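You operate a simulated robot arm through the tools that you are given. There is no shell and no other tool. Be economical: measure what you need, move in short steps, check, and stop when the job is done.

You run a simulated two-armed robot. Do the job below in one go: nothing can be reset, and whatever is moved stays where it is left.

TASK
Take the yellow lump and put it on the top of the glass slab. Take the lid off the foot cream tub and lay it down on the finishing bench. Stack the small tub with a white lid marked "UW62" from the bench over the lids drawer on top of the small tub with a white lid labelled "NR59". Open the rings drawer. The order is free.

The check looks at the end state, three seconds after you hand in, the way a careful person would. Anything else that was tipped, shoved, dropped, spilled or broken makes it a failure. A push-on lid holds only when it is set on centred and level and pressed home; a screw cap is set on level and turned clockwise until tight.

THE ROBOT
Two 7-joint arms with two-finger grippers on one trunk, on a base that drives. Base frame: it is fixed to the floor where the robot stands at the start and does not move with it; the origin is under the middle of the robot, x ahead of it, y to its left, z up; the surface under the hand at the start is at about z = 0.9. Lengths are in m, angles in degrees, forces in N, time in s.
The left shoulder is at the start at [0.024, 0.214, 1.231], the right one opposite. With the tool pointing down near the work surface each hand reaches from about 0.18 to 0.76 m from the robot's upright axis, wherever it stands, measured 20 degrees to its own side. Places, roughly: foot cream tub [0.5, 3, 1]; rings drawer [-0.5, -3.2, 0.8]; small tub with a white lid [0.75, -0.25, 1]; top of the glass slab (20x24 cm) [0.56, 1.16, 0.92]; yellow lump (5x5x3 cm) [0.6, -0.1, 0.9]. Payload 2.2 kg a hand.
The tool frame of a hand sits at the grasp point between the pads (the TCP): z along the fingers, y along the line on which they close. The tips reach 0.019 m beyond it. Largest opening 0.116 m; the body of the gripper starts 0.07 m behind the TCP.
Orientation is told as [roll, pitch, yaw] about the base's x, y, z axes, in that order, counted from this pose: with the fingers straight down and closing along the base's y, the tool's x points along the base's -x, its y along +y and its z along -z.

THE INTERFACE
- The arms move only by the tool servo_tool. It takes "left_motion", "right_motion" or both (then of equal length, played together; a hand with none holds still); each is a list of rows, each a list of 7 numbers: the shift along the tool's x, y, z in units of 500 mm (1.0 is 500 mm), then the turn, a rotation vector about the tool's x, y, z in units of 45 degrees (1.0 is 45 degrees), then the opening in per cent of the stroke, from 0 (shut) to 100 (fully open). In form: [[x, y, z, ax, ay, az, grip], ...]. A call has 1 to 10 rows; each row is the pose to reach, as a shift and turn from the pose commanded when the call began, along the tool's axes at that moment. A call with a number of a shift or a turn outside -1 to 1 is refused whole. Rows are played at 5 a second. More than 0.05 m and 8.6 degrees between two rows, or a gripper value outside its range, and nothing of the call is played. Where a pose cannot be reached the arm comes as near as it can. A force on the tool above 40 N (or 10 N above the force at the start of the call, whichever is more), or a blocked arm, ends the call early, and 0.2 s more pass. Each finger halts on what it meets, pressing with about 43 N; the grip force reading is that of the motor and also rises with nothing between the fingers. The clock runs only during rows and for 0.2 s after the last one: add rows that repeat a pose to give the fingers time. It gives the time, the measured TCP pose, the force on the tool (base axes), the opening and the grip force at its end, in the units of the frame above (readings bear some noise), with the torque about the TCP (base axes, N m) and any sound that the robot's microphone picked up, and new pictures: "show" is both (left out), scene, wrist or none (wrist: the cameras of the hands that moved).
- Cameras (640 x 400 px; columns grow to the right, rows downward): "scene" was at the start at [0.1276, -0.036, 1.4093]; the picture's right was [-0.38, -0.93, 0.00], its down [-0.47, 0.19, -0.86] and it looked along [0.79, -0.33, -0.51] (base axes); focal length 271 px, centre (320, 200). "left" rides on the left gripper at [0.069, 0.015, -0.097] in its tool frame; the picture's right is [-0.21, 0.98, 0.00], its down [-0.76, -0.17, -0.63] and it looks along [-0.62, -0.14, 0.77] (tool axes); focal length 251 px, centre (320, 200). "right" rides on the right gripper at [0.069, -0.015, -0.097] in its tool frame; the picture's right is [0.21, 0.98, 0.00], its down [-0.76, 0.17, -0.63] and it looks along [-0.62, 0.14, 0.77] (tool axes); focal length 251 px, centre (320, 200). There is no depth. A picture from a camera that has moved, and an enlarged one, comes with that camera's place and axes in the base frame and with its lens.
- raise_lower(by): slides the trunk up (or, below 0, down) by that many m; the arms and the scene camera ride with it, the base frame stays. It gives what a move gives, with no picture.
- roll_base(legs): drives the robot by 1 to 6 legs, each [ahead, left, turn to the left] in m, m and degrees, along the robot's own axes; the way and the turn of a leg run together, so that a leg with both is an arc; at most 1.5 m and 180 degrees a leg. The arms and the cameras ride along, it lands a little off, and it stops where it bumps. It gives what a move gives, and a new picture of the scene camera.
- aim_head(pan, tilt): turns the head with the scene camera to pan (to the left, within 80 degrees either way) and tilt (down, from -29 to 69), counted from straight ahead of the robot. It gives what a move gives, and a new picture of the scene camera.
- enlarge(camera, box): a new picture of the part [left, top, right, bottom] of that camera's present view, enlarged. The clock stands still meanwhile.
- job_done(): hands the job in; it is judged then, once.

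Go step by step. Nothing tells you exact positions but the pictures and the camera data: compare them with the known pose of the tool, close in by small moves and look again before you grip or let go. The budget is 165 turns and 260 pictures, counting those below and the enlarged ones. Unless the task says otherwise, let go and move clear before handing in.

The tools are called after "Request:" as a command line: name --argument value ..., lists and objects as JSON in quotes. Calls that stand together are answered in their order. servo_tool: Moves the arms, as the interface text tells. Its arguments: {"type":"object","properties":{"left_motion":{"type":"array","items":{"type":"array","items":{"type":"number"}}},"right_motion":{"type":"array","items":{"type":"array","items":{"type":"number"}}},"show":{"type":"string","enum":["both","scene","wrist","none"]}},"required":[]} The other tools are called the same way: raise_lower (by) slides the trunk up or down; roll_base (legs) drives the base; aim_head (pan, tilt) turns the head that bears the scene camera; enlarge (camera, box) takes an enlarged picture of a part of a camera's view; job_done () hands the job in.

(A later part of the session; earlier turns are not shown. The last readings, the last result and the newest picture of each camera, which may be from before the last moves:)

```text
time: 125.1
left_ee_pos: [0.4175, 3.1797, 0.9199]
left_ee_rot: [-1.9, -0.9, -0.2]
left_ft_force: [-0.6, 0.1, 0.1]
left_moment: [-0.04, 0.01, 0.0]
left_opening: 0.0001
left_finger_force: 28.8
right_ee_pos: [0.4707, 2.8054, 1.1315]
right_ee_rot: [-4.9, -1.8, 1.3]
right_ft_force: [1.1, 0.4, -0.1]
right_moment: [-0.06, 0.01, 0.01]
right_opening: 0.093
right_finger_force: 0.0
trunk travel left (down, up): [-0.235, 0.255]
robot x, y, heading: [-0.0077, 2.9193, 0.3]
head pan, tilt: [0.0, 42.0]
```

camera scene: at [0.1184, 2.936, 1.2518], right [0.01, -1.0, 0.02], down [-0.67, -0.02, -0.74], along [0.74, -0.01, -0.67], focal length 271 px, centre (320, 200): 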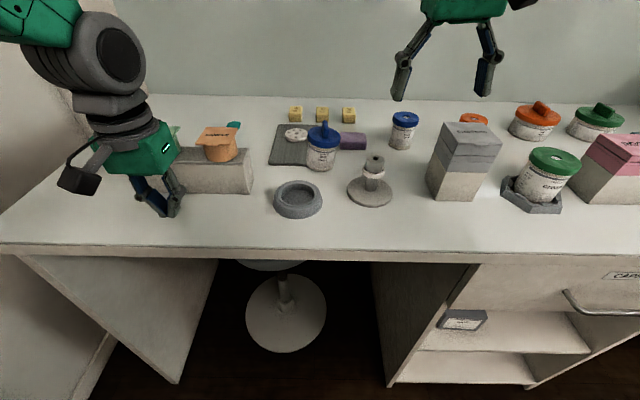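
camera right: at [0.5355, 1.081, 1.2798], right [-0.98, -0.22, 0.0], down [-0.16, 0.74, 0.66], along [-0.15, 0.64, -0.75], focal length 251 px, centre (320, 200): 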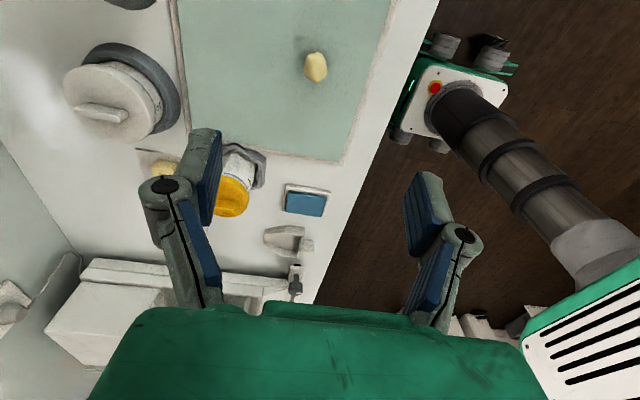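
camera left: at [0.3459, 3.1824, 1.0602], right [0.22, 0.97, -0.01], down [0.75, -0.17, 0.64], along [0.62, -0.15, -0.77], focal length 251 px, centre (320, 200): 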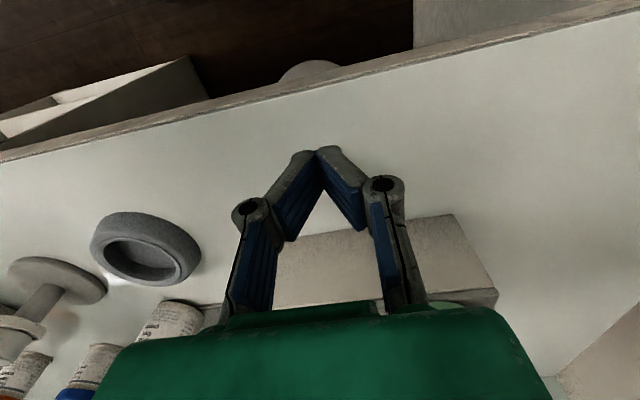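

The rocking has halved. I press a little more by lowering the trunk a few millimetres, and keep watching.

Request:
raise_lower --by -0.005

Request:
raise_lower --by 0

Request:
raise_lower --by 0

Request:
raise_lower --by 0

Request:
raise_lower --by 0

Request:
raise_lower --by 0

Request:
raise_lower --by 0

```text
time: 125.6
left_ee_pos: [0.418, 3.171, 0.9179]
left_ee_rot: [-1.3, -1.2, -0.4]
left_ft_force: [-1.5, -11.8, 22.6]
left_moment: [-0.26, 0.24, 0.16]
left_opening: 0.0
left_finger_force: 28.2
right_ee_pos: [0.471, 2.7937, 1.1251]
right_ee_rot: [-4.2, -1.7, 1.3]
right_ft_force: [-0.1, 1.4, 0.9]
right_moment: [-0.05, -0.01, -0.01]
right_opening: 0.0928
right_finger_force: 0.1
trunk travel left (down, up): [-0.23, 0.26]
robot x, y, heading: [-0.0078, 2.9187, 0.4]
head pan, tilt: [0.0, 42.0]
```

```text
time: 126.1
left_ee_pos: [0.4173, 3.1695, 0.9193]
left_ee_rot: [-0.9, -1.1, -0.3]
left_ft_force: [0.9, 10.4, 17.9]
left_moment: [0.35, 0.15, -0.1]
left_opening: 0.0002
left_finger_force: 28.3
right_ee_pos: [0.4705, 2.7892, 1.1256]
right_ee_rot: [-4.2, -1.7, 1.3]
right_ft_force: [0.6, -1.1, 0.3]
right_moment: [0.04, 0.01, -0.03]
right_opening: 0.0927
right_finger_force: 0.0
trunk travel left (down, up): [-0.23, 0.26]
robot x, y, heading: [-0.0058, 2.9163, 0.6]
head pan, tilt: [0.0, 42.0]
```

```text
time: 126.6
left_ee_pos: [0.4172, 3.1685, 0.9185]
left_ee_rot: [-1.3, -1.1, -0.4]
left_ft_force: [-0.8, -6.6, 17.9]
left_moment: [-0.04, 0.19, 0.06]
left_opening: 0.0001
left_finger_force: 28.2
right_ee_pos: [0.4701, 2.791, 1.1266]
right_ee_rot: [-4.2, -1.6, 1.2]
right_ft_force: [0.7, -0.1, -0.1]
right_moment: [-0.01, -0.01, 0.0]
right_opening: 0.0926
right_finger_force: 0.0
trunk travel left (down, up): [-0.23, 0.26]
robot x, y, heading: [-0.0107, 2.9169, 0.4]
head pan, tilt: [0.0, 42.0]
```

```text
time: 127.1
left_ee_pos: [0.4179, 3.1698, 0.9182]
left_ee_rot: [-1.1, -1.0, -0.4]
left_ft_force: [-0.2, -7.9, 15.4]
left_moment: [-0.11, 0.18, 0.11]
left_opening: 0.0001
left_finger_force: 27.9
right_ee_pos: [0.4717, 2.7903, 1.1251]
right_ee_rot: [-4.0, -1.8, 1.2]
right_ft_force: [-0.3, -0.4, 0.5]
right_moment: [0.01, 0.01, 0.01]
right_opening: 0.0927
right_finger_force: 0.1
trunk travel left (down, up): [-0.23, 0.26]
robot x, y, heading: [-0.0073, 2.9166, 0.2]
head pan, tilt: [0.0, 42.0]
```

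```text
time: 127.6
left_ee_pos: [0.4173, 3.169, 0.9187]
left_ee_rot: [-1.1, -1.1, -0.4]
left_ft_force: [-0.5, -8.7, 14.5]
left_moment: [-0.08, 0.17, 0.14]
left_opening: 0.0001
left_finger_force: 28.3
right_ee_pos: [0.4708, 2.791, 1.1254]
right_ee_rot: [-4.1, -1.7, 1.3]
right_ft_force: [0.1, -0.2, -0.2]
right_moment: [-0.01, 0.01, 0.02]
right_opening: 0.0929
right_finger_force: 0.1
trunk travel left (down, up): [-0.23, 0.26]
robot x, y, heading: [-0.0054, 2.9192, 0.4]
head pan, tilt: [0.0, 42.0]
```

```text
time: 128.1
left_ee_pos: [0.4177, 3.1683, 0.9191]
left_ee_rot: [-1.2, -1.0, -0.4]
left_ft_force: [-0.3, -7.3, 13.6]
left_moment: [-0.08, 0.19, 0.09]
left_opening: 0.0
left_finger_force: 28.7
right_ee_pos: [0.4696, 2.7908, 1.125]
right_ee_rot: [-4.2, -1.7, 1.3]
right_ft_force: [0.3, 0.0, 0.1]
right_moment: [0.0, 0.01, 0.03]
right_opening: 0.0928
right_finger_force: 0.2
trunk travel left (down, up): [-0.23, 0.26]
robot x, y, heading: [-0.0094, 2.9158, 0.2]
head pan, tilt: [0.0, 42.0]
```

```text
time: 128.6
left_ee_pos: [0.4174, 3.1682, 0.9188]
left_ee_rot: [-1.0, -1.0, -0.4]
left_ft_force: [-0.8, -5.6, 14.0]
left_moment: [0.0, 0.15, 0.03]
left_opening: 0.0
left_finger_force: 28.7
right_ee_pos: [0.4707, 2.7909, 1.1248]
right_ee_rot: [-4.2, -1.8, 1.2]
right_ft_force: [-0.9, -0.5, -0.2]
right_moment: [-0.01, 0.0, -0.06]
right_opening: 0.0929
right_finger_force: 0.0
trunk travel left (down, up): [-0.23, 0.26]
robot x, y, heading: [-0.0059, 2.917, 0.4]
head pan, tilt: [0.0, 42.0]
```

The rocking is gone and the bench top is confirmed at z = 0.900. With the left fingertips still resting there, I level the right hand and take a steady close look at the tub.

Request:
enlarge --camera "scene" --box '[250, 110, 390, 210]'

Request:
servo_tool --right_motion '[[0, 0, 0, -0.03, 0.01, 0.01, 80], [0, 0.02, 0, -0.06, 0.025, 0.02, 80], [0, 0.05, 0, -0.093, 0.038, 0.027, 80], [-0.03, 0.1, 0, -0.093, 0.038, 0.027, 80], [-0.06, 0.15, 0, -0.093, 0.038, 0.027, 80], [-0.1, 0.2, 0, -0.093, 0.038, 0.027, 80], [-0.1, 0.2, 0, -0.093, 0.038, 0.027, 80]]'

```text
4.00 times, centred on (320, 160) of scene
camera zoom: at [0.1181, 2.9161, 1.2473], right [0.01, -1.0, 0.0], down [-0.67, 0.0, -0.74], along [0.74, 0.01, -0.67], focal length 1085 px, centre (320, 360)
```

zoom: 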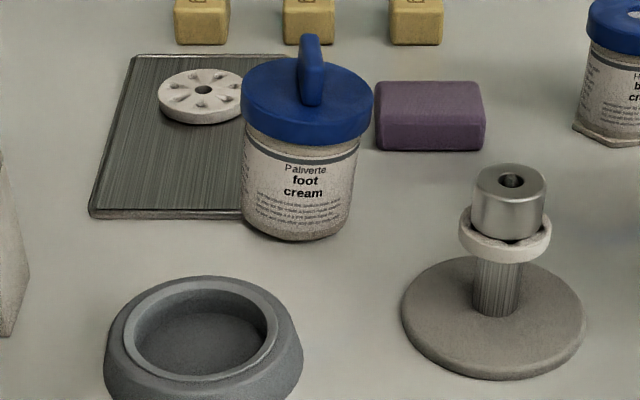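

```text
time: 130.2
left_ee_pos: [0.4183, 3.1692, 0.9185]
left_ee_rot: [-1.0, -1.1, -0.3]
left_ft_force: [-1.8, -4.3, 17.5]
left_moment: [0.01, 0.23, 0.08]
left_opening: 0.0004
left_finger_force: 28.4
right_ee_pos: [0.519, 2.8932, 1.1201]
right_ee_rot: [0.0, 0.0, 0.0]
right_ft_force: [0.2, -0.2, 0.1]
right_moment: [-0.03, 0.03, 0.01]
right_opening: 0.0929
right_finger_force: 0.0
trunk travel left (down, up): [-0.23, 0.26]
robot x, y, heading: [-0.0035, 2.9182, 0.6]
head pan, tilt: [0.0, 42.0]
camera scene: at [0.1183, 2.9172, 1.2473], right [0.01, -1.0, 0.0], down [-0.67, 0.0, -0.74], along [0.74, 0.01, -0.67], focal length 271 px, centre (320, 200)
camera right: at [0.451, 2.8775, 1.2172], right [-0.21, 0.98, 0.0], down [0.76, 0.17, 0.63], along [0.62, 0.14, -0.77], focal length 251 px, centre (320, 200)
```

scene: 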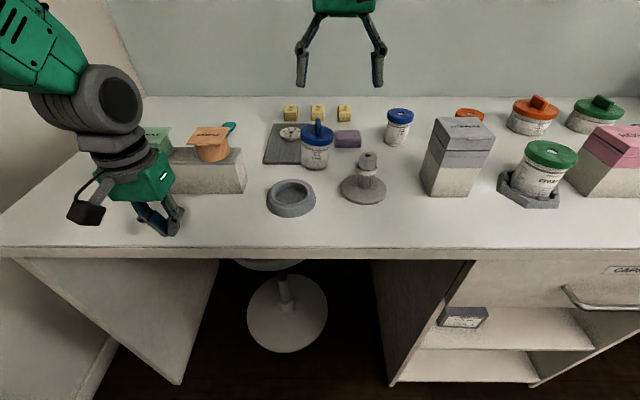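
right: 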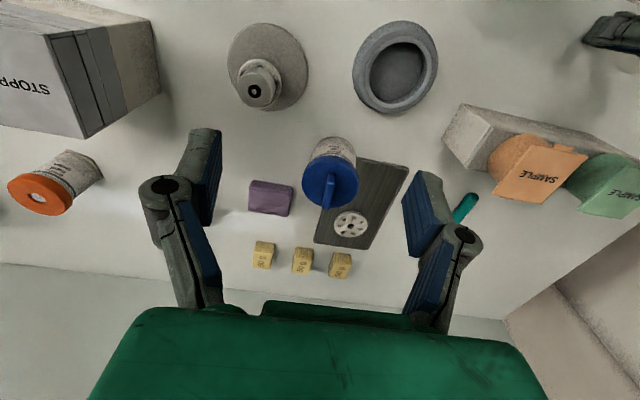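

The lid top is at about [0.616, 2.926, 0.972], with a bar along x rising to about 1.0; the body is about 57 mm wide. I move the right hand aside, lift the left hand, and turn it for a tilted approach from front-left.

Request:
servo_tool --right_motion '[[0, -0.04, -0.04, 0, 0, 0, 60], [0, -0.08, -0.08, 0, 0, 0, 50], [0, -0.12, -0.12, 0, 0, 0, 50], [0, -0.16, -0.14, 0, 0, 0, 50], [0, -0.2, -0.14, 0, 0, 0, 50], [0, -0.2, -0.14, 0, 0, 0, 50]]' --left_motion '[[0, 0, -0.05, 0, 0, 0, 30], [0.0, 0, -0.12, 0, 0.01, 0.1, 60], [0.0, 0, -0.19, -0.01, 0.02, 0.22, 90], [0, 0, -0.26, -0.02, 0.02, 0.33, 90], [0, 0, -0.33, -0.02, 0.02, 0.44, 90], [0, 0, -0.36, -0.02, 0.02, 0.44, 90]]' --show "none"

Request:
servo_tool --left_motion '[[0, 0, 0, 0, -0.167, 0, 90], [0, 0, 0, 0, -0.333, 0, 90], [0, 0, 0, 0, -0.5, 0, 90], [0, 0, 0, 0, -0.667, 0, 90], [0, 0, 0, 0, -0.833, 0, 90], [0, 0, 0, 0, -1, 0, 90]]'

```text
time: 131.6
left_ee_pos: [0.4143, 3.173, 1.0999]
left_ee_rot: [-0.1, -0.3, -20.3]
left_ft_force: [0.2, -0.1, -0.1]
left_moment: [-0.02, 0.0, 0.01]
left_opening: 0.1046
left_finger_force: 0.0
right_ee_pos: [0.521, 2.7953, 1.1886]
right_ee_rot: [-0.1, 0.0, 0.0]
right_ft_force: [0.4, 0.4, 0.2]
right_moment: [0.05, 0.02, -0.01]
right_opening: 0.058
right_finger_force: 0.0
trunk travel left (down, up): [-0.23, 0.26]
robot x, y, heading: [-0.004, 2.9186, 0.7]
head pan, tilt: [0.0, 42.0]
```

```text
time: 133.0
left_ee_pos: [0.4145, 3.1778, 1.0971]
left_ee_rot: [-0.5, -45.6, -19.8]
left_ft_force: [-0.3, -0.2, -1.1]
left_moment: [0.01, 0.0, 0.03]
left_opening: 0.1045
left_finger_force: 0.1
right_ee_pos: [0.5193, 2.7997, 1.1885]
right_ee_rot: [-0.1, 0.0, -0.2]
right_ft_force: [-1.1, 0.2, 0.4]
right_moment: [-0.02, -0.03, 0.0]
right_opening: 0.0581
right_finger_force: 0.1
trunk travel left (down, up): [-0.23, 0.26]
robot x, y, heading: [-0.0092, 2.9142, 0.6]
head pan, tilt: [0.0, 42.0]
camera scene: at [0.1189, 2.9242, 1.2471], right [0.01, -1.0, 0.0], down [-0.67, -0.01, -0.74], along [0.74, 0.0, -0.67], focal length 271 px, centre (320, 200)
camera left: at [0.3092, 3.2323, 1.1161], right [0.48, 0.87, 0.15], down [0.02, -0.18, 0.98], along [0.88, -0.47, -0.1], focal length 251 px, centre (320, 200)
```

scene: 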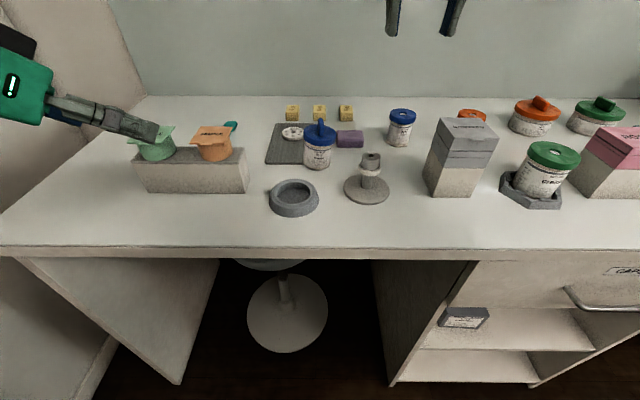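
left: 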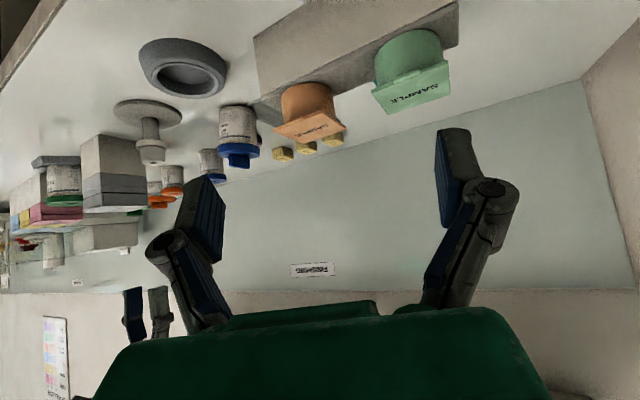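

The left hand is tilted 45° now and the sway stays small. I bring it to a pre-grasp point about 12 cm before the tub, high enough over the jars.

Request:
servo_tool --left_motion '[[-0.026, -0.06, 0.06, 0, 0, 0, 90], [-0.052, -0.12, 0.12, 0, 0, 0, 90], [-0.078, -0.17, 0.19, 0, 0, 0, 90], [-0.104, -0.23, 0.26, 0, 0, 0, 90], [-0.13, -0.29, 0.33, 0, 0, 0, 90], [-0.154, -0.336, 0.386, 0, 0, 0, 90], [-0.154, -0.336, 0.386, 0, 0, 0, 90]]'

```text
time: 134.6
left_ee_pos: [0.5361, 2.9447, 1.0173]
left_ee_rot: [-0.1, -45.3, -20.2]
left_ft_force: [0.5, 0.6, 0.0]
left_moment: [-0.01, -0.02, -0.02]
left_opening: 0.1043
left_finger_force: 0.1
right_ee_pos: [0.5189, 2.7934, 1.1891]
right_ee_rot: [0.0, -0.1, 0.1]
right_ft_force: [-0.5, 0.0, 0.4]
right_moment: [0.0, -0.01, -0.04]
right_opening: 0.058
right_finger_force: 0.0
trunk travel left (down, up): [-0.23, 0.26]
robot x, y, heading: [-0.005, 2.9164, 0.3]
head pan, tilt: [0.0, 42.0]
camera scene: at [0.1198, 2.9158, 1.2471], right [0.01, -1.0, 0.0], down [-0.67, 0.0, -0.74], along [0.74, 0.01, -0.67], focal length 271 px, centre (320, 200)
camera left: at [0.432, 2.9996, 1.0375], right [0.48, 0.86, 0.15], down [0.02, -0.18, 0.98], along [0.88, -0.47, -0.11], focal length 251 px, centre (320, 200)
```

scene: 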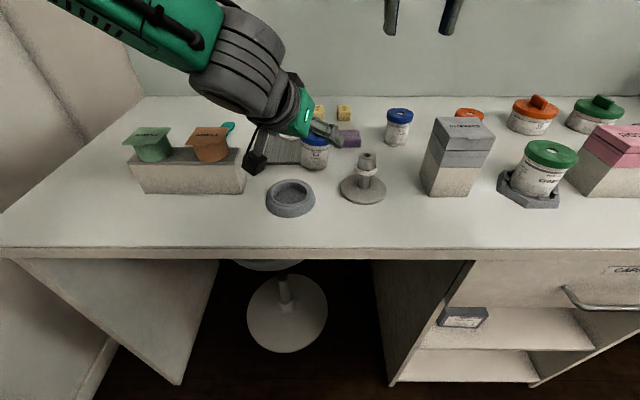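
left: 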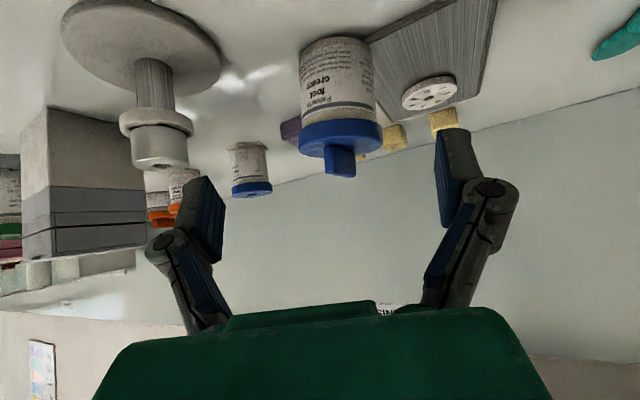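

The tub appears centred ahead of the left fingers. I advance along the finger direction to bring the pads beside its body at z≈0.933, still open.

Request:
servo_tool --left_motion '[[0, 0.01, 0.06, 0, 0, 0, 90], [0.001, 0.02, 0.12, 0, 0, 0, 90], [0.002, 0.02, 0.17, 0, 0, 0, 90], [0.002, 0.02, 0.21, 0, 0, 0, 90], [0.002, 0.02, 0.236, 0, 0, 0, 90], [0.002, 0.02, 0.236, 0, 0, 0, 90]]'

Request:
enlarge --camera "scene" --box '[250, 90, 390, 210]'

```text
time: 136.0
left_ee_pos: [0.6167, 2.9297, 0.9329]
left_ee_rot: [-0.1, -45.3, -20.2]
left_ft_force: [-0.3, -0.7, -0.7]
left_moment: [0.0, 0.03, 0.0]
left_opening: 0.1044
left_finger_force: 0.1
right_ee_pos: [0.5192, 2.7946, 1.188]
right_ee_rot: [-0.1, 0.0, 0.0]
right_ft_force: [-0.7, 0.7, -0.7]
right_moment: [0.02, 0.02, 0.01]
right_opening: 0.058
right_finger_force: 0.1
trunk travel left (down, up): [-0.23, 0.26]
robot x, y, heading: [-0.0074, 2.92, 0.5]
head pan, tilt: [0.0, 42.0]
camera scene: at [0.1206, 2.9178, 1.247], right [0.01, -1.0, 0.0], down [-0.67, 0.0, -0.74], along [0.74, 0.01, -0.67], focal length 271 px, centre (320, 200)
camera left: at [0.5115, 2.9853, 0.9522], right [0.48, 0.86, 0.15], down [0.02, -0.18, 0.98], along [0.88, -0.47, -0.11], focal length 251 px, centre (320, 200)
```

scene: 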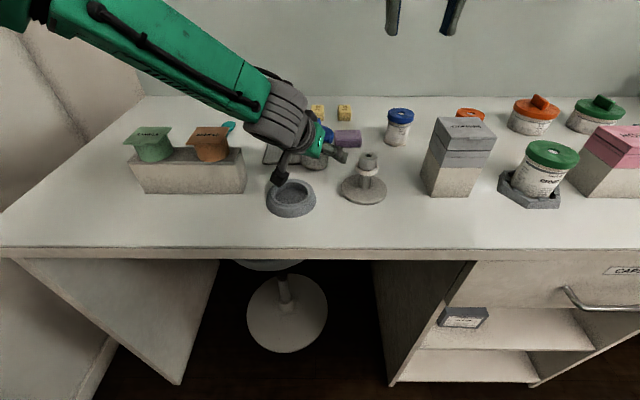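
left: 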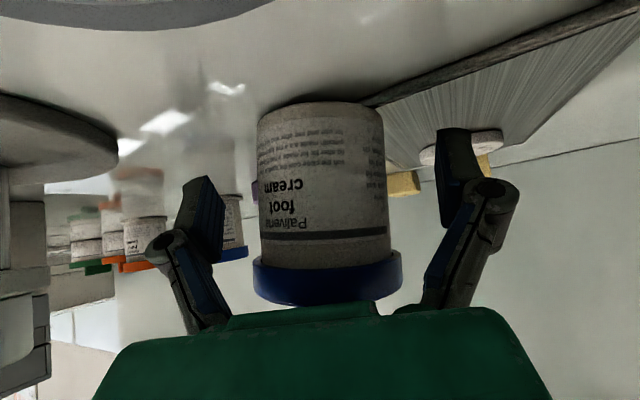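

```text
3.33 times, centred on (320, 150) of scene
camera zoom: at [0.1206, 2.9178, 1.247], right [0.01, -1.0, 0.0], down [-0.67, 0.0, -0.74], along [0.74, 0.01, -0.67], focal length 904 px, centre (320, 367)
```

zoom: 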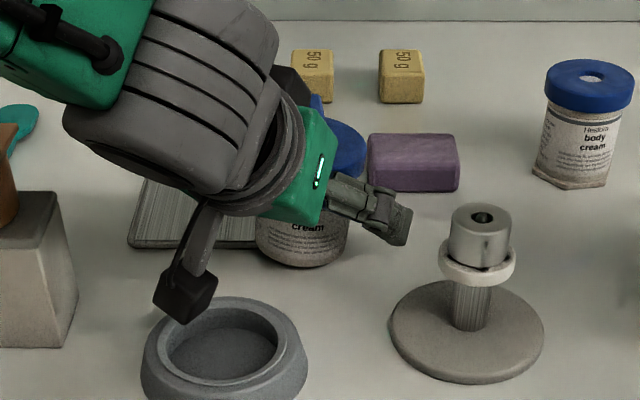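

The tub body is centred between the pads. I close the left hand on it.

Request:
servo_tool --left_motion '[[0, 0, 0, 0, 0, 0, 75], [0, 0, 0, 0, 0, 0, 60], [0, 0, 0, 0, 0, 0, 50], [0, 0, 0, 0, 0, 0, 40], [0, 0, 0, 0, 0, 0, 30], [0, 0, 0, 0, 0, 0, 30]]' --show "wrist"

```text
time: 137.4
left_ee_pos: [0.6174, 2.9316, 0.9328]
left_ee_rot: [-0.2, -45.3, -20.1]
left_ft_force: [0.6, 1.2, 3.4]
left_moment: [0.05, -0.13, 0.06]
left_opening: 0.0587
left_finger_force: 43.2
right_ee_pos: [0.5196, 2.796, 1.188]
right_ee_rot: [-0.1, 0.0, -0.1]
right_ft_force: [0.4, -0.8, -0.4]
right_moment: [-0.04, 0.01, -0.04]
right_opening: 0.0582
right_finger_force: 0.0
trunk travel left (down, up): [-0.23, 0.26]
robot x, y, heading: [-0.0069, 2.9175, 0.3]
head pan, tilt: [0.0, 42.0]
camera left: at [0.5116, 2.9864, 0.9526], right [0.48, 0.86, 0.15], down [0.02, -0.18, 0.98], along [0.88, -0.47, -0.1], focal length 251 px, centre (320, 200)
```

left: 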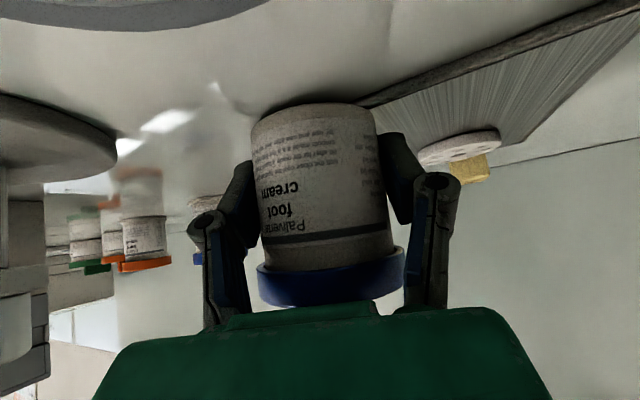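

The tub looks slightly tilted in the wrist view; I check it in the scene picture.

Request:
enlarge --camera "scene" --box '[280, 110, 360, 180]'

Request:
enlarge --camera "right" --box '[220, 60, 500, 280]'

```text
5.71 times, centred on (320, 145) of scene
camera zoom: at [0.1204, 2.9189, 1.247], right [0.01, -1.0, 0.0], down [-0.67, 0.0, -0.74], along [0.74, 0.0, -0.67], focal length 1550 px, centre (320, 514)
```

zoom: 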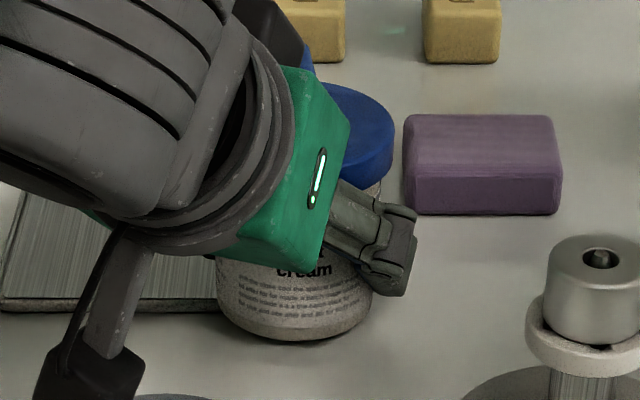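

```text
1.82 times, centred on (360, 170) of right
camera zoom: at [0.451, 2.781, 1.2848], right [-0.21, 0.98, 0.0], down [0.76, 0.17, 0.63], along [0.62, 0.13, -0.77], focal length 457 px, centre (247, 254)
```

zoom: 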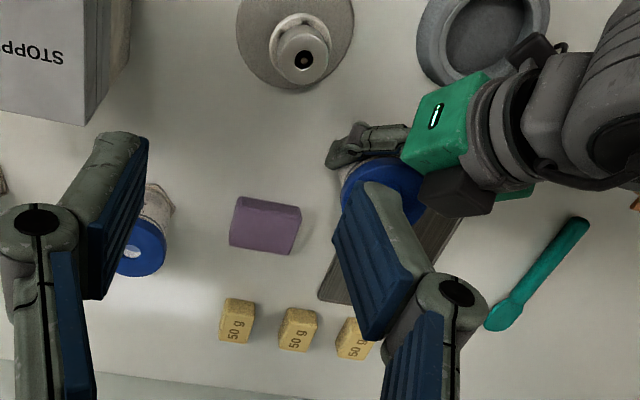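

The tub stands level in the grip. A box on the left wrist sits behind the lid, so the right hand will come in leaning 20° forward; I move it above the bar now.

Request:
servo_tool --right_motion '[[-0.04, 0.04, 0, 0, 0.09, 0, 45], [-0.09, 0.09, 0.02, 0, 0.18, 0, 45], [-0.13, 0.14, 0.04, 0, 0.27, 0, 45], [-0.17, 0.19, 0.06, 0, 0.36, 0, 45], [-0.22, 0.24, 0.08, 0, 0.444, 0, 45], [-0.22, 0.26, 0.1, 0, 0.444, 0, 45], [-0.22, 0.26, 0.1, 0, 0.444, 0, 45]]'

```text
time: 139.0
left_ee_pos: [0.616, 2.9319, 0.9335]
left_ee_rot: [-0.1, -45.4, -20.3]
left_ft_force: [1.3, -0.7, 5.8]
left_moment: [0.05, -0.21, -0.02]
left_opening: 0.0591
left_finger_force: 42.9
right_ee_pos: [0.5627, 2.8743, 1.1346]
right_ee_rot: [0.0, 17.4, -0.1]
right_ft_force: [0.3, 0.5, -0.1]
right_moment: [0.0, 0.0, 0.0]
right_opening: 0.0522
right_finger_force: 0.1
right hand out of reach, approached as far as the arm can: row 3, 4, 5, 6, 7
trunk travel left (down, up): [-0.23, 0.26]
robot x, y, heading: [-0.0086, 2.9163, 0.2]
head pan, tilt: [0.0, 42.0]
camera scene: at [0.1209, 2.9188, 1.247], right [0.01, -1.0, 0.0], down [-0.67, 0.0, -0.74], along [0.74, 0.01, -0.67], focal length 271 px, centre (320, 200)
camera right: at [0.5259, 2.86, 1.2474], right [-0.2, 0.98, 0.06], down [0.91, 0.17, 0.38], along [0.36, 0.14, -0.92], focal length 251 px, centre (320, 200)
```

scene: 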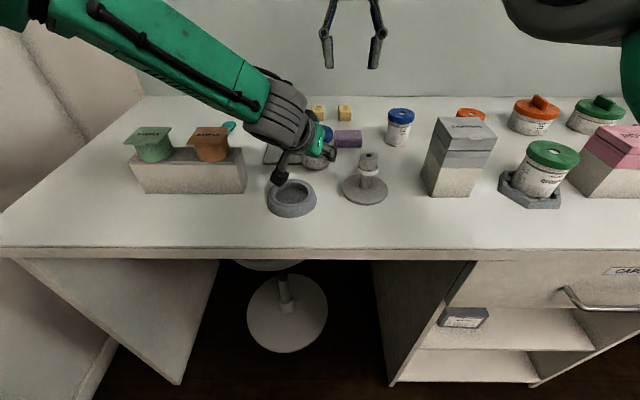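
right: 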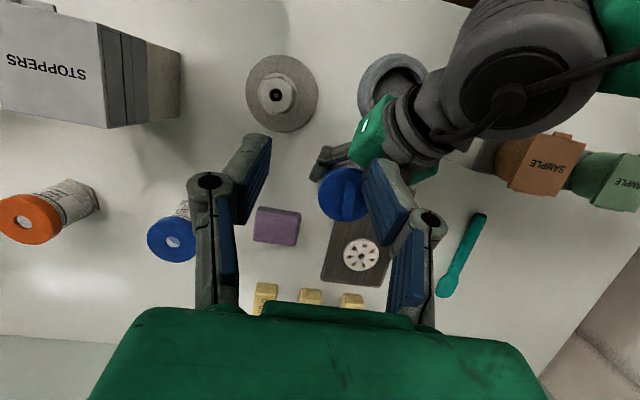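

With the trunk this low the right arm cannot reach while leaning. I open the left hand around the tub, move the right hand aside, raise the trunk 10 cm, and bring the left hand straight down again.

Request:
servo_tool --left_motion '[[0, 0, 0, 0, 0, 0, 55], [0, 0, 0, 0, 0, 0, 65], [0, 0, 0, 0, 0, 0, 80], [0, 0, 0, 0, 0, 0, 90], [0, 0, 0, 0, 0, 0, 90]]' --right_motion '[[0, -0.06, 0, 0, 0, 0, 45], [0, -0.12, 0, 0, 0, 0, 45], [0, -0.18, 0, 0, 0, 0, 45], [0, -0.24, 0, 0, 0, 0, 45], [0, -0.24, 0, 0, 0, 0, 45]]' --show "none"

Request:
raise_lower --by 0.12

Request:
aim_head --pan 0 --tilt 45

```text
time: 140.2
left_ee_pos: [0.6167, 2.9303, 0.9335]
left_ee_rot: [-0.1, -45.3, -20.2]
left_ft_force: [-0.4, -0.5, -0.1]
left_moment: [0.02, 0.02, 0.01]
left_opening: 0.1042
left_finger_force: 0.1
right_ee_pos: [0.5576, 2.7482, 1.1321]
right_ee_rot: [0.0, 19.9, -0.1]
right_ft_force: [0.7, -0.2, 0.4]
right_moment: [-0.01, -0.01, 0.05]
right_opening: 0.0523
right_finger_force: 0.0
trunk travel left (down, up): [-0.23, 0.26]
robot x, y, heading: [-0.0097, 2.9212, 0.4]
head pan, tilt: [0.0, 42.0]
```

```text
time: 141.7
left_ee_pos: [0.6177, 2.9311, 1.0531]
left_ee_rot: [-0.2, -45.3, -20.2]
left_ft_force: [-0.2, 0.2, 0.3]
left_moment: [-0.03, -0.01, 0.01]
left_opening: 0.1046
left_finger_force: 0.0
right_ee_pos: [0.5575, 2.7495, 1.2518]
right_ee_rot: [0.0, 20.0, -0.1]
right_ft_force: [-0.2, -0.7, 0.0]
right_moment: [-0.02, 0.03, -0.01]
right_opening: 0.0522
right_finger_force: 0.0
trunk travel left (down, up): [-0.35, 0.14]
robot x, y, heading: [-0.0073, 2.9161, 0.7]
head pan, tilt: [0.0, 42.0]
```

```text
time: 142.3
left_ee_pos: [0.6171, 2.9313, 1.0527]
left_ee_rot: [-0.2, -45.4, -20.1]
left_ft_force: [0.1, 1.0, 0.6]
left_moment: [-0.03, 0.02, 0.0]
left_opening: 0.1044
left_finger_force: 0.0
right_ee_pos: [0.5583, 2.7488, 1.2524]
right_ee_rot: [0.0, 20.0, -0.2]
right_ft_force: [0.4, 0.7, 0.1]
right_moment: [-0.03, -0.02, -0.01]
right_opening: 0.0519
right_finger_force: 0.0
trunk travel left (down, up): [-0.35, 0.14]
robot x, y, heading: [-0.0031, 2.92, 0.2]
head pan, tilt: [0.0, 45.0]
camera scene: at [0.1199, 2.9181, 1.3626], right [0.01, -1.0, 0.0], down [-0.71, 0.0, -0.7], along [0.7, 0.01, -0.71], focal length 271 px, centre (320, 200)
```

scene: 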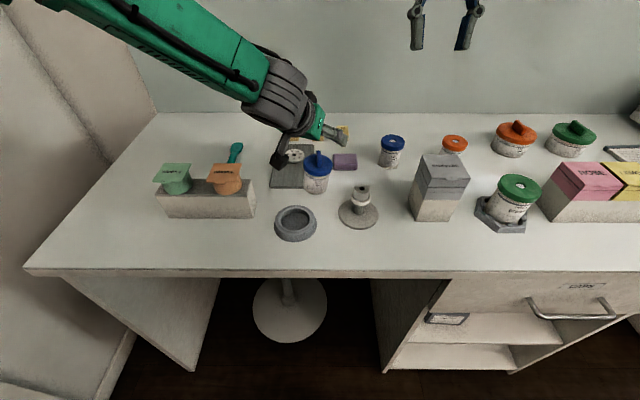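

All steady and the tub stands. The left hand goes straight back down 12 cm and grips the body again.

Request:
servo_tool --left_motion '[[0.04, 0, 0.04, 0, 0, 0, 90], [0.08, 0, 0.08, 0, 0, 0, 90], [0.12, 0, 0.12, 0, 0, 0, 90], [0.15, 0, 0.15, 0, 0, 0, 90], [0.169, 0, 0.169, 0, 0, 0, 90], [0.169, 0, 0.169, 0, 0, 0, 70], [0.169, 0, 0.169, 0, 0, 0, 50], [0.169, 0, 0.169, 0, 0, 0, 30], [0.169, 0, 0.169, 0, 0, 0, 30]]' --show "none"

Request:
enlarge --camera "scene" --box '[260, 120, 390, 220]'

```text
time: 144.3
left_ee_pos: [0.6181, 2.9294, 0.9316]
left_ee_rot: [-0.2, -45.3, -20.3]
left_ft_force: [0.8, -0.1, 0.3]
left_moment: [0.03, -0.05, 0.03]
left_opening: 0.0588
left_finger_force: 42.8
right_ee_pos: [0.5575, 2.7489, 1.2512]
right_ee_rot: [-0.1, 20.0, -0.1]
right_ft_force: [-0.3, -0.5, -1.2]
right_moment: [-0.01, -0.01, 0.03]
right_opening: 0.0521
right_finger_force: 0.1
trunk travel left (down, up): [-0.35, 0.14]
robot x, y, heading: [-0.011, 2.9147, 0.3]
head pan, tilt: [0.0, 45.0]
```

```text
4.00 times, centred on (325, 170) of scene
camera zoom: at [0.12, 2.9184, 1.3626], right [0.01, -1.0, 0.0], down [-0.71, 0.0, -0.7], along [0.7, 0.01, -0.71], focal length 1085 px, centre (300, 320)
```

zoom: 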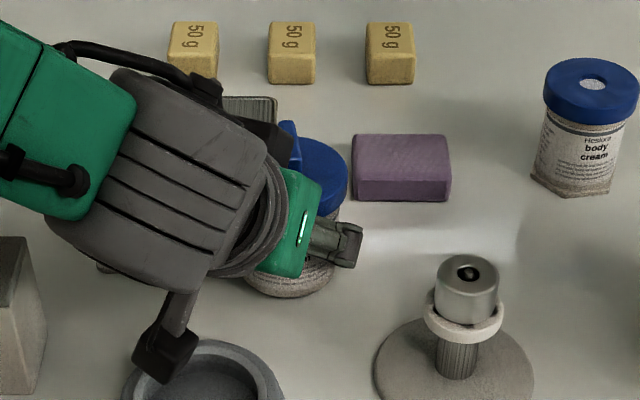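

The tub is held again. The right hand, now leaning 10°, comes to a point above the bar.

Request:
servo_tool --right_motion '[[-0.03, 0.06, 0.01, 0, -0.05, 0, 45], [-0.07, 0.13, 0.03, 0, -0.11, 0, 45], [-0.11, 0.2, 0.05, 0, -0.17, 0, 45], [-0.15, 0.27, 0.09, 0, -0.222, 0, 45], [-0.19, 0.33, 0.13, 0, -0.222, 0, 45], [-0.203, 0.36, 0.18, 0, -0.222, 0, 45], [-0.203, 0.36, 0.205, 0, -0.222, 0, 45], [-0.203, 0.36, 0.205, 0, -0.222, 0, 45]]'

Request:
enlarge --camera "right" --box '[220, 80, 480, 280]'

```text
time: 146.2
left_ee_pos: [0.6165, 2.93, 0.9317]
left_ee_rot: [-0.2, -45.3, -20.2]
left_ft_force: [0.2, -0.3, 1.0]
left_moment: [0.02, -0.03, -0.04]
left_opening: 0.0592
left_finger_force: 43.1
right_ee_pos: [0.6072, 2.9287, 1.127]
right_ee_rot: [-0.2, 10.1, -0.1]
right_ft_force: [-0.2, 0.1, 0.8]
right_moment: [0.01, -0.01, 0.0]
right_opening: 0.0521
right_finger_force: 0.0
right hand out of reach, approached as far as the arm can: row 4, 5, 6, 7, 8
trunk travel left (down, up): [-0.35, 0.14]
robot x, y, heading: [-0.0121, 2.9161, 0.2]
head pan, tilt: [0.0, 45.0]
camera scene: at [0.1201, 2.9198, 1.3626], right [0.01, -1.0, 0.0], down [-0.71, -0.01, -0.7], along [0.7, 0.0, -0.71], focal length 271 px, centre (320, 200)
camera right: at [0.5563, 2.9136, 1.2338], right [-0.21, 0.98, 0.03], down [0.86, 0.17, 0.49], along [0.47, 0.13, -0.87], focal length 251 px, centre (320, 200)
```

scene: 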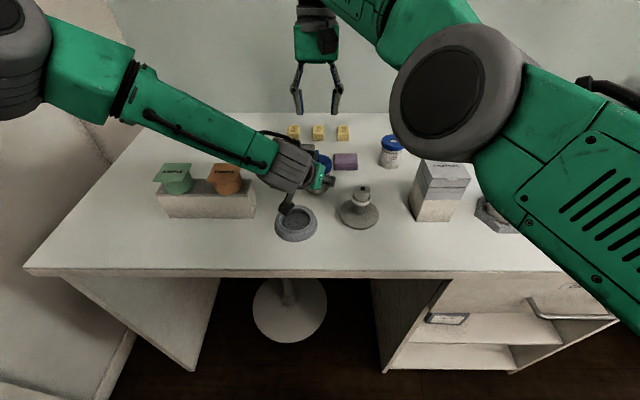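
right: 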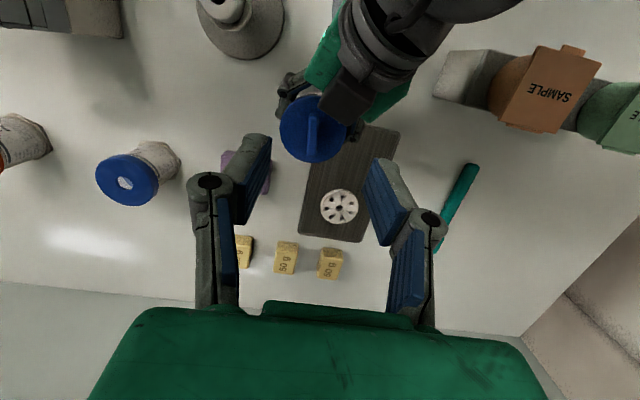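

```text
2.00 times, centred on (350, 180) of right
camera zoom: at [0.5563, 2.9136, 1.2338], right [-0.21, 0.98, 0.03], down [0.86, 0.17, 0.49], along [0.47, 0.13, -0.87], focal length 503 px, centre (260, 240)
```

zoom: 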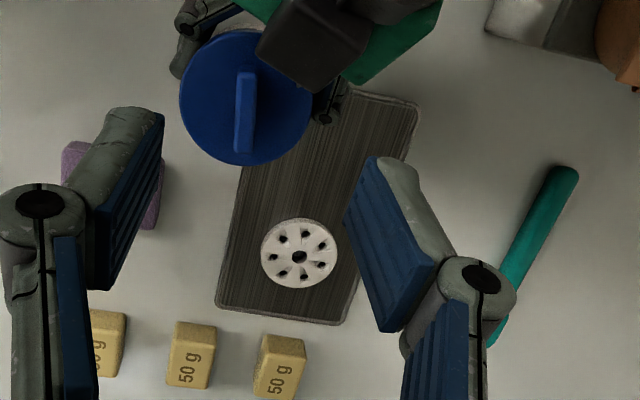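

I see the bar clearly: it runs along x at about [0.599–0.638], y≈2.927. The right hand goes down to just above it; lower down it should also reach better.

Request:
servo_tool --right_motion '[[-0.01, -0.004, 0.06, 0, 0, 0, 45], [-0.02, -0.004, 0.12, 0, 0, 0, 45], [-0.031, -0.004, 0.177, 0, 0, 0, 45], [-0.031, -0.004, 0.177, 0, 0, 0, 45]]'

Request:
enlarge --camera "right" --box '[220, 80, 480, 280]'

```text
time: 147.2
left_ee_pos: [0.6166, 2.9298, 0.9325]
left_ee_rot: [-0.2, -45.3, -20.0]
left_ft_force: [-1.3, 0.1, 1.2]
left_moment: [0.02, -0.01, 0.01]
left_opening: 0.0588
left_finger_force: 43.0
right_ee_pos: [0.6173, 2.9279, 1.0339]
right_ee_rot: [-0.1, 10.1, -0.1]
right_ft_force: [0.3, 0.8, 0.0]
right_moment: [-0.03, 0.02, -0.03]
right_opening: 0.0522
right_finger_force: 0.0
right hand out of reach, approached as far as the arm can: row 1, 2, 3, 4
trunk travel left (down, up): [-0.35, 0.14]
robot x, y, heading: [-0.0067, 2.9183, 0.6]
head pan, tilt: [0.0, 45.0]
camera scene: at [0.1201, 2.9199, 1.3626], right [0.01, -1.0, 0.0], down [-0.71, -0.01, -0.7], along [0.7, 0.0, -0.71], focal length 271 px, centre (320, 200)
camera right: at [0.5669, 2.9129, 1.1412], right [-0.21, 0.98, 0.04], down [0.86, 0.17, 0.49], along [0.47, 0.13, -0.87], focal length 251 px, centre (320, 200)
```

scene: 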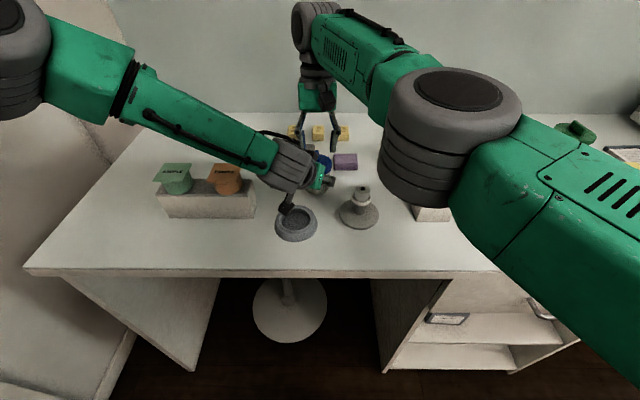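
right: 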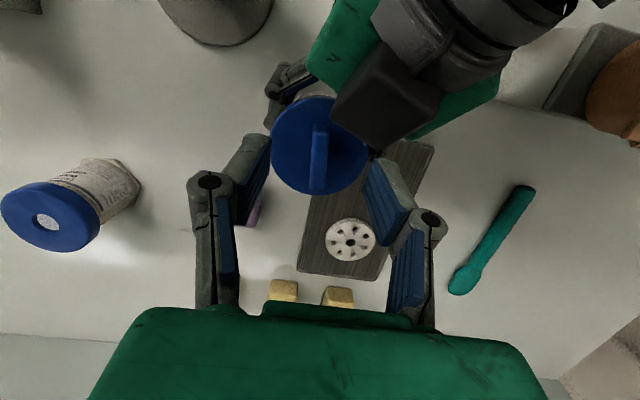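

```text
2.00 times, centred on (350, 180) of right
camera zoom: at [0.5669, 2.9129, 1.1412], right [-0.21, 0.98, 0.04], down [0.86, 0.17, 0.49], along [0.47, 0.13, -0.87], focal length 503 px, centre (260, 240)
```

zoom: 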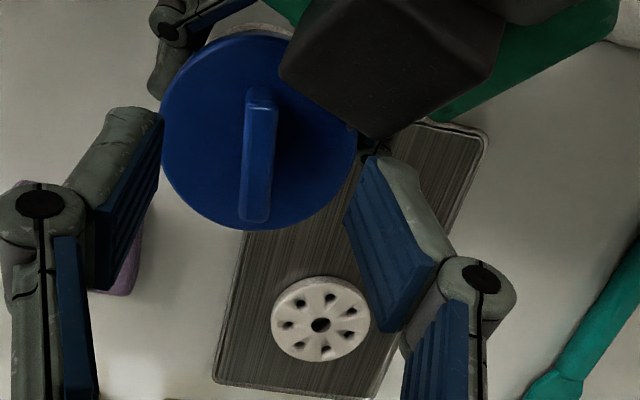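

The fingers straddle the bar and the wrist box stays clear. I go down the last 35 mm, open.

Request:
servo_tool --right_motion '[[-0.004, 0, 0.02, 0, 0, 0, 45], [-0.009, 0, 0.04, 0, 0, 0, 45], [-0.013, 0, 0.055, 0, 0, 0, 45], [-0.016, 0, 0.066, 0, 0, 0, 45], [-0.016, 0, 0.066, 0, 0, 0, 45]]'

Request:
enlarge --camera "scene" --box '[270, 80, 390, 200]'

```text
time: 148.3
left_ee_pos: [0.617, 2.9304, 0.932]
left_ee_rot: [-0.1, -45.3, -20.2]
left_ft_force: [-0.3, -0.3, 0.6]
left_moment: [0.04, -0.08, 0.0]
left_opening: 0.059
left_finger_force: 43.4
right_ee_pos: [0.6202, 2.9291, 1.0017]
right_ee_rot: [-0.1, 10.0, -0.1]
right_ft_force: [-0.5, 0.0, 0.8]
right_moment: [0.02, 0.02, 0.0]
right_opening: 0.0519
right_finger_force: 0.0
trunk travel left (down, up): [-0.35, 0.14]
robot x, y, heading: [-0.0113, 2.9149, 0.5]
head pan, tilt: [0.0, 45.0]
camera scene: at [0.1202, 2.9199, 1.3625], right [0.01, -1.0, 0.0], down [-0.71, -0.01, -0.7], along [0.7, 0.0, -0.71], focal length 271 px, centre (320, 200)
camera right: at [0.5692, 2.9133, 1.1087], right [-0.21, 0.98, 0.04], down [0.86, 0.17, 0.49], along [0.47, 0.13, -0.87], focal length 251 px, centre (320, 200)
```

scene: 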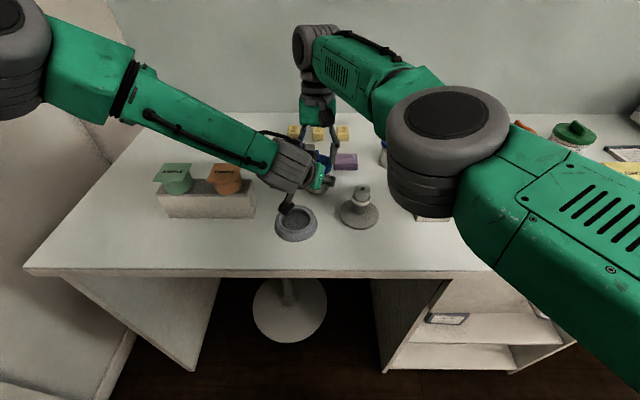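
right: 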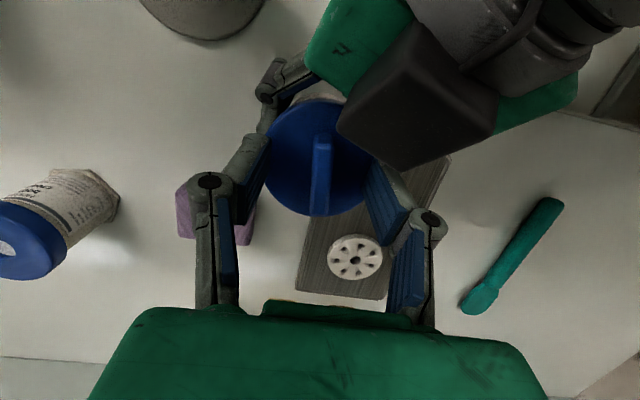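

```text
3.33 times, centred on (330, 140) of scene
camera zoom: at [0.1202, 2.9199, 1.3625], right [0.01, -1.0, 0.0], down [-0.71, -0.01, -0.7], along [0.7, 0.0, -0.71], focal length 904 px, centre (287, 400)
```

zoom: 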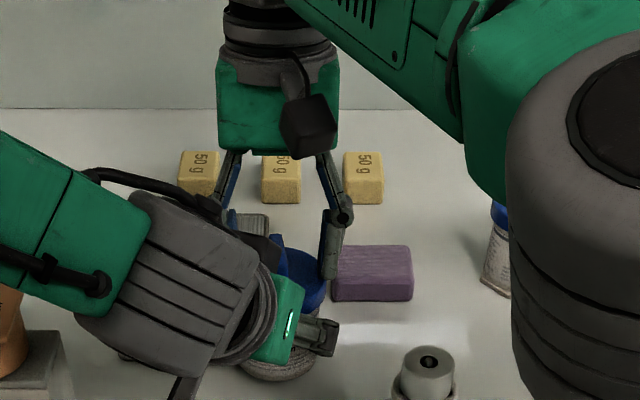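

The right fingers stand either side of the bar. I go 4 mm lower and close on it.

Request:
servo_tool --right_motion '[[-0.001, 0, 0.008, 0, 0, 0, 45], [-0.001, 0, 0.008, 0, 0, 0, 30], [-0.001, 0, 0.008, 0, 0, 0, 18], [-0.001, 0, 0.008, 0, 0, 0, 8], [-0.001, 0, 0.008, 0, 0, 0, 0], [-0.001, 0, 0.008, 0, 0, 0, 0]]' --show "wrist"

```text
time: 149.8
left_ee_pos: [0.6168, 2.9297, 0.9326]
left_ee_rot: [-0.1, -45.3, -20.3]
left_ft_force: [-6.8, -5.0, -1.9]
left_moment: [0.12, -0.4, -0.91]
left_opening: 0.0588
left_finger_force: 43.0
right_ee_pos: [0.6196, 2.9285, 0.9995]
right_ee_rot: [-0.2, 10.0, 0.0]
right_ft_force: [6.4, 4.1, 10.6]
right_moment: [0.25, -0.21, 0.83]
right_opening: 0.0109
right_finger_force: 37.9
trunk travel left (down, up): [-0.35, 0.14]
robot x, y, heading: [-0.0057, 2.9145, 0.5]
head pan, tilt: [0.0, 45.0]
camera right: at [0.5685, 2.913, 1.1059], right [-0.21, 0.98, 0.04], down [0.85, 0.17, 0.49], along [0.47, 0.13, -0.87], focal length 251 px, centre (320, 200)
```

right: 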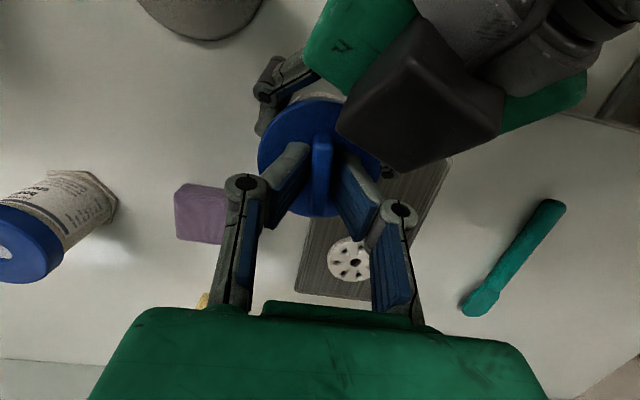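

The bar is gripped (11 mm). There is some twist between the hands, so I turn the right hand about 6° counter-clockwise to follow the bar and read the forces.

Request:
servo_tool --right_motion '[[0, 0, 0, 0.008, 0, -0.044, 0], [0, 0, 0, 0.016, 0, -0.088, 0], [0, 0, 0, 0.023, 0, -0.131, 0], [0, 0, 0, 0.023, 0, -0.131, 0]]' --show "none"

```text
time: 150.8
left_ee_pos: [0.6161, 2.9295, 0.9319]
left_ee_rot: [-0.2, -45.3, -20.2]
left_ft_force: [-14.8, -6.2, 0.7]
left_moment: [0.15, -0.39, -0.53]
left_opening: 0.0587
left_finger_force: 42.5
right_ee_pos: [0.6193, 2.9282, 0.9989]
right_ee_rot: [0.0, 10.1, 5.8]
right_ft_force: [13.2, 6.6, 3.3]
right_moment: [0.26, -0.62, 0.44]
right_opening: 0.0096
right_finger_force: 36.9
trunk travel left (down, up): [-0.35, 0.14]
robot x, y, heading: [-0.007, 2.9168, 0.4]
head pan, tilt: [0.0, 45.0]
```

The twist is relieved somewhat. I try a gentle straight pull of a few millimetres.

Request:
servo_tool --right_motion '[[0.0005, 0, -0.003, 0, 0, 0, 0], [0.001, 0, -0.006, 0, 0, 0, 0], [0.0015, 0, -0.009, 0, 0, 0, 0], [0.0015, 0, -0.009, 0, 0, 0, 0]]' --show "none"

```text
time: 151.8
left_ee_pos: [0.6172, 2.9292, 0.932]
left_ee_rot: [-0.1, -45.4, -20.1]
left_ft_force: [-11.1, -5.5, 8.0]
left_moment: [0.27, -0.72, -0.1]
left_opening: 0.0589
left_finger_force: 42.8
right_ee_pos: [0.6197, 2.9304, 1.0025]
right_ee_rot: [0.0, 10.0, 6.0]
right_ft_force: [11.6, 6.7, -9.3]
right_moment: [0.06, -0.15, 0.09]
right_opening: 0.0096
right_finger_force: 36.7
trunk travel left (down, up): [-0.35, 0.14]
robot x, y, heading: [-0.0081, 2.9201, 0.5]
head pan, tilt: [0.0, 45.0]
heard: snap
```

I heard a snap and the force dropped: it is a push-on lid and it seems to have come free. I lift on slowly.

Request:
servo_tool --right_motion '[[0.002, 0, -0.01, 0, 0, 0, 0], [0.004, 0, -0.02, 0, 0, 0, 0], [0.006, 0, -0.03, 0, 0, 0, 0], [0.009, 0, -0.05, 0, 0, 0, 0], [0.012, 0, -0.07, 0, 0, 0, 0]]'

Request:
enlarge --camera "scene" --box '[270, 80, 390, 200]'

```text
time: 152.9
left_ee_pos: [0.618, 2.9304, 0.9329]
left_ee_rot: [-0.3, -45.4, -20.1]
left_ft_force: [-3.2, -0.4, 8.6]
left_moment: [0.05, -0.02, 0.02]
left_opening: 0.0589
left_finger_force: 42.7
right_ee_pos: [0.6194, 2.9274, 1.0379]
right_ee_rot: [-0.2, 10.1, 5.9]
right_ft_force: [3.0, -0.1, -8.9]
right_moment: [-0.13, -0.36, -0.04]
right_opening: 0.0096
right_finger_force: 36.6
trunk travel left (down, up): [-0.35, 0.14]
robot x, y, heading: [-0.0075, 2.9191, 0.4]
head pan, tilt: [0.0, 45.0]
camera scene: at [0.1205, 2.9198, 1.3625], right [0.01, -1.0, 0.0], down [-0.71, -0.01, -0.7], along [0.7, 0.0, -0.71], focal length 271 px, centre (320, 200)
camera right: at [0.5702, 2.9073, 1.1451], right [-0.31, 0.95, 0.03], down [0.83, 0.26, 0.49], along [0.46, 0.18, -0.87], focal length 251 px, centre (320, 200)
```

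scene: 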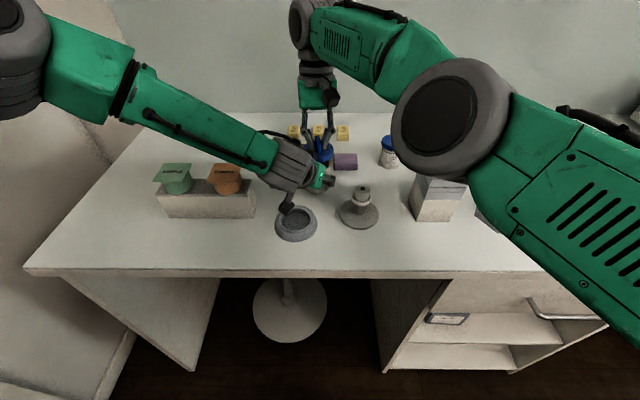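
right: 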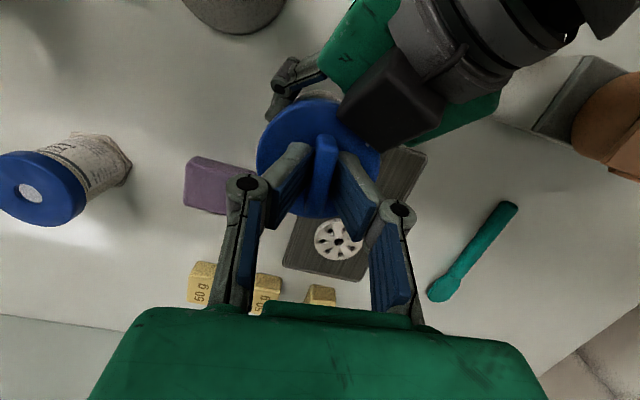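

```text
3.33 times, centred on (330, 140) of scene
camera zoom: at [0.1205, 2.9198, 1.3625], right [0.01, -1.0, 0.0], down [-0.71, -0.01, -0.7], along [0.7, 0.0, -0.71], focal length 904 px, centre (287, 400)
```

zoom: 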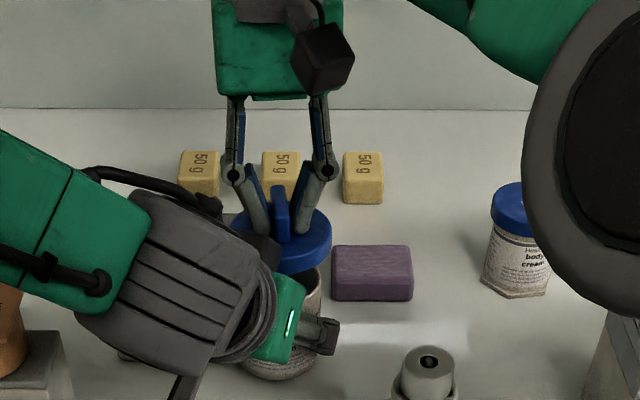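

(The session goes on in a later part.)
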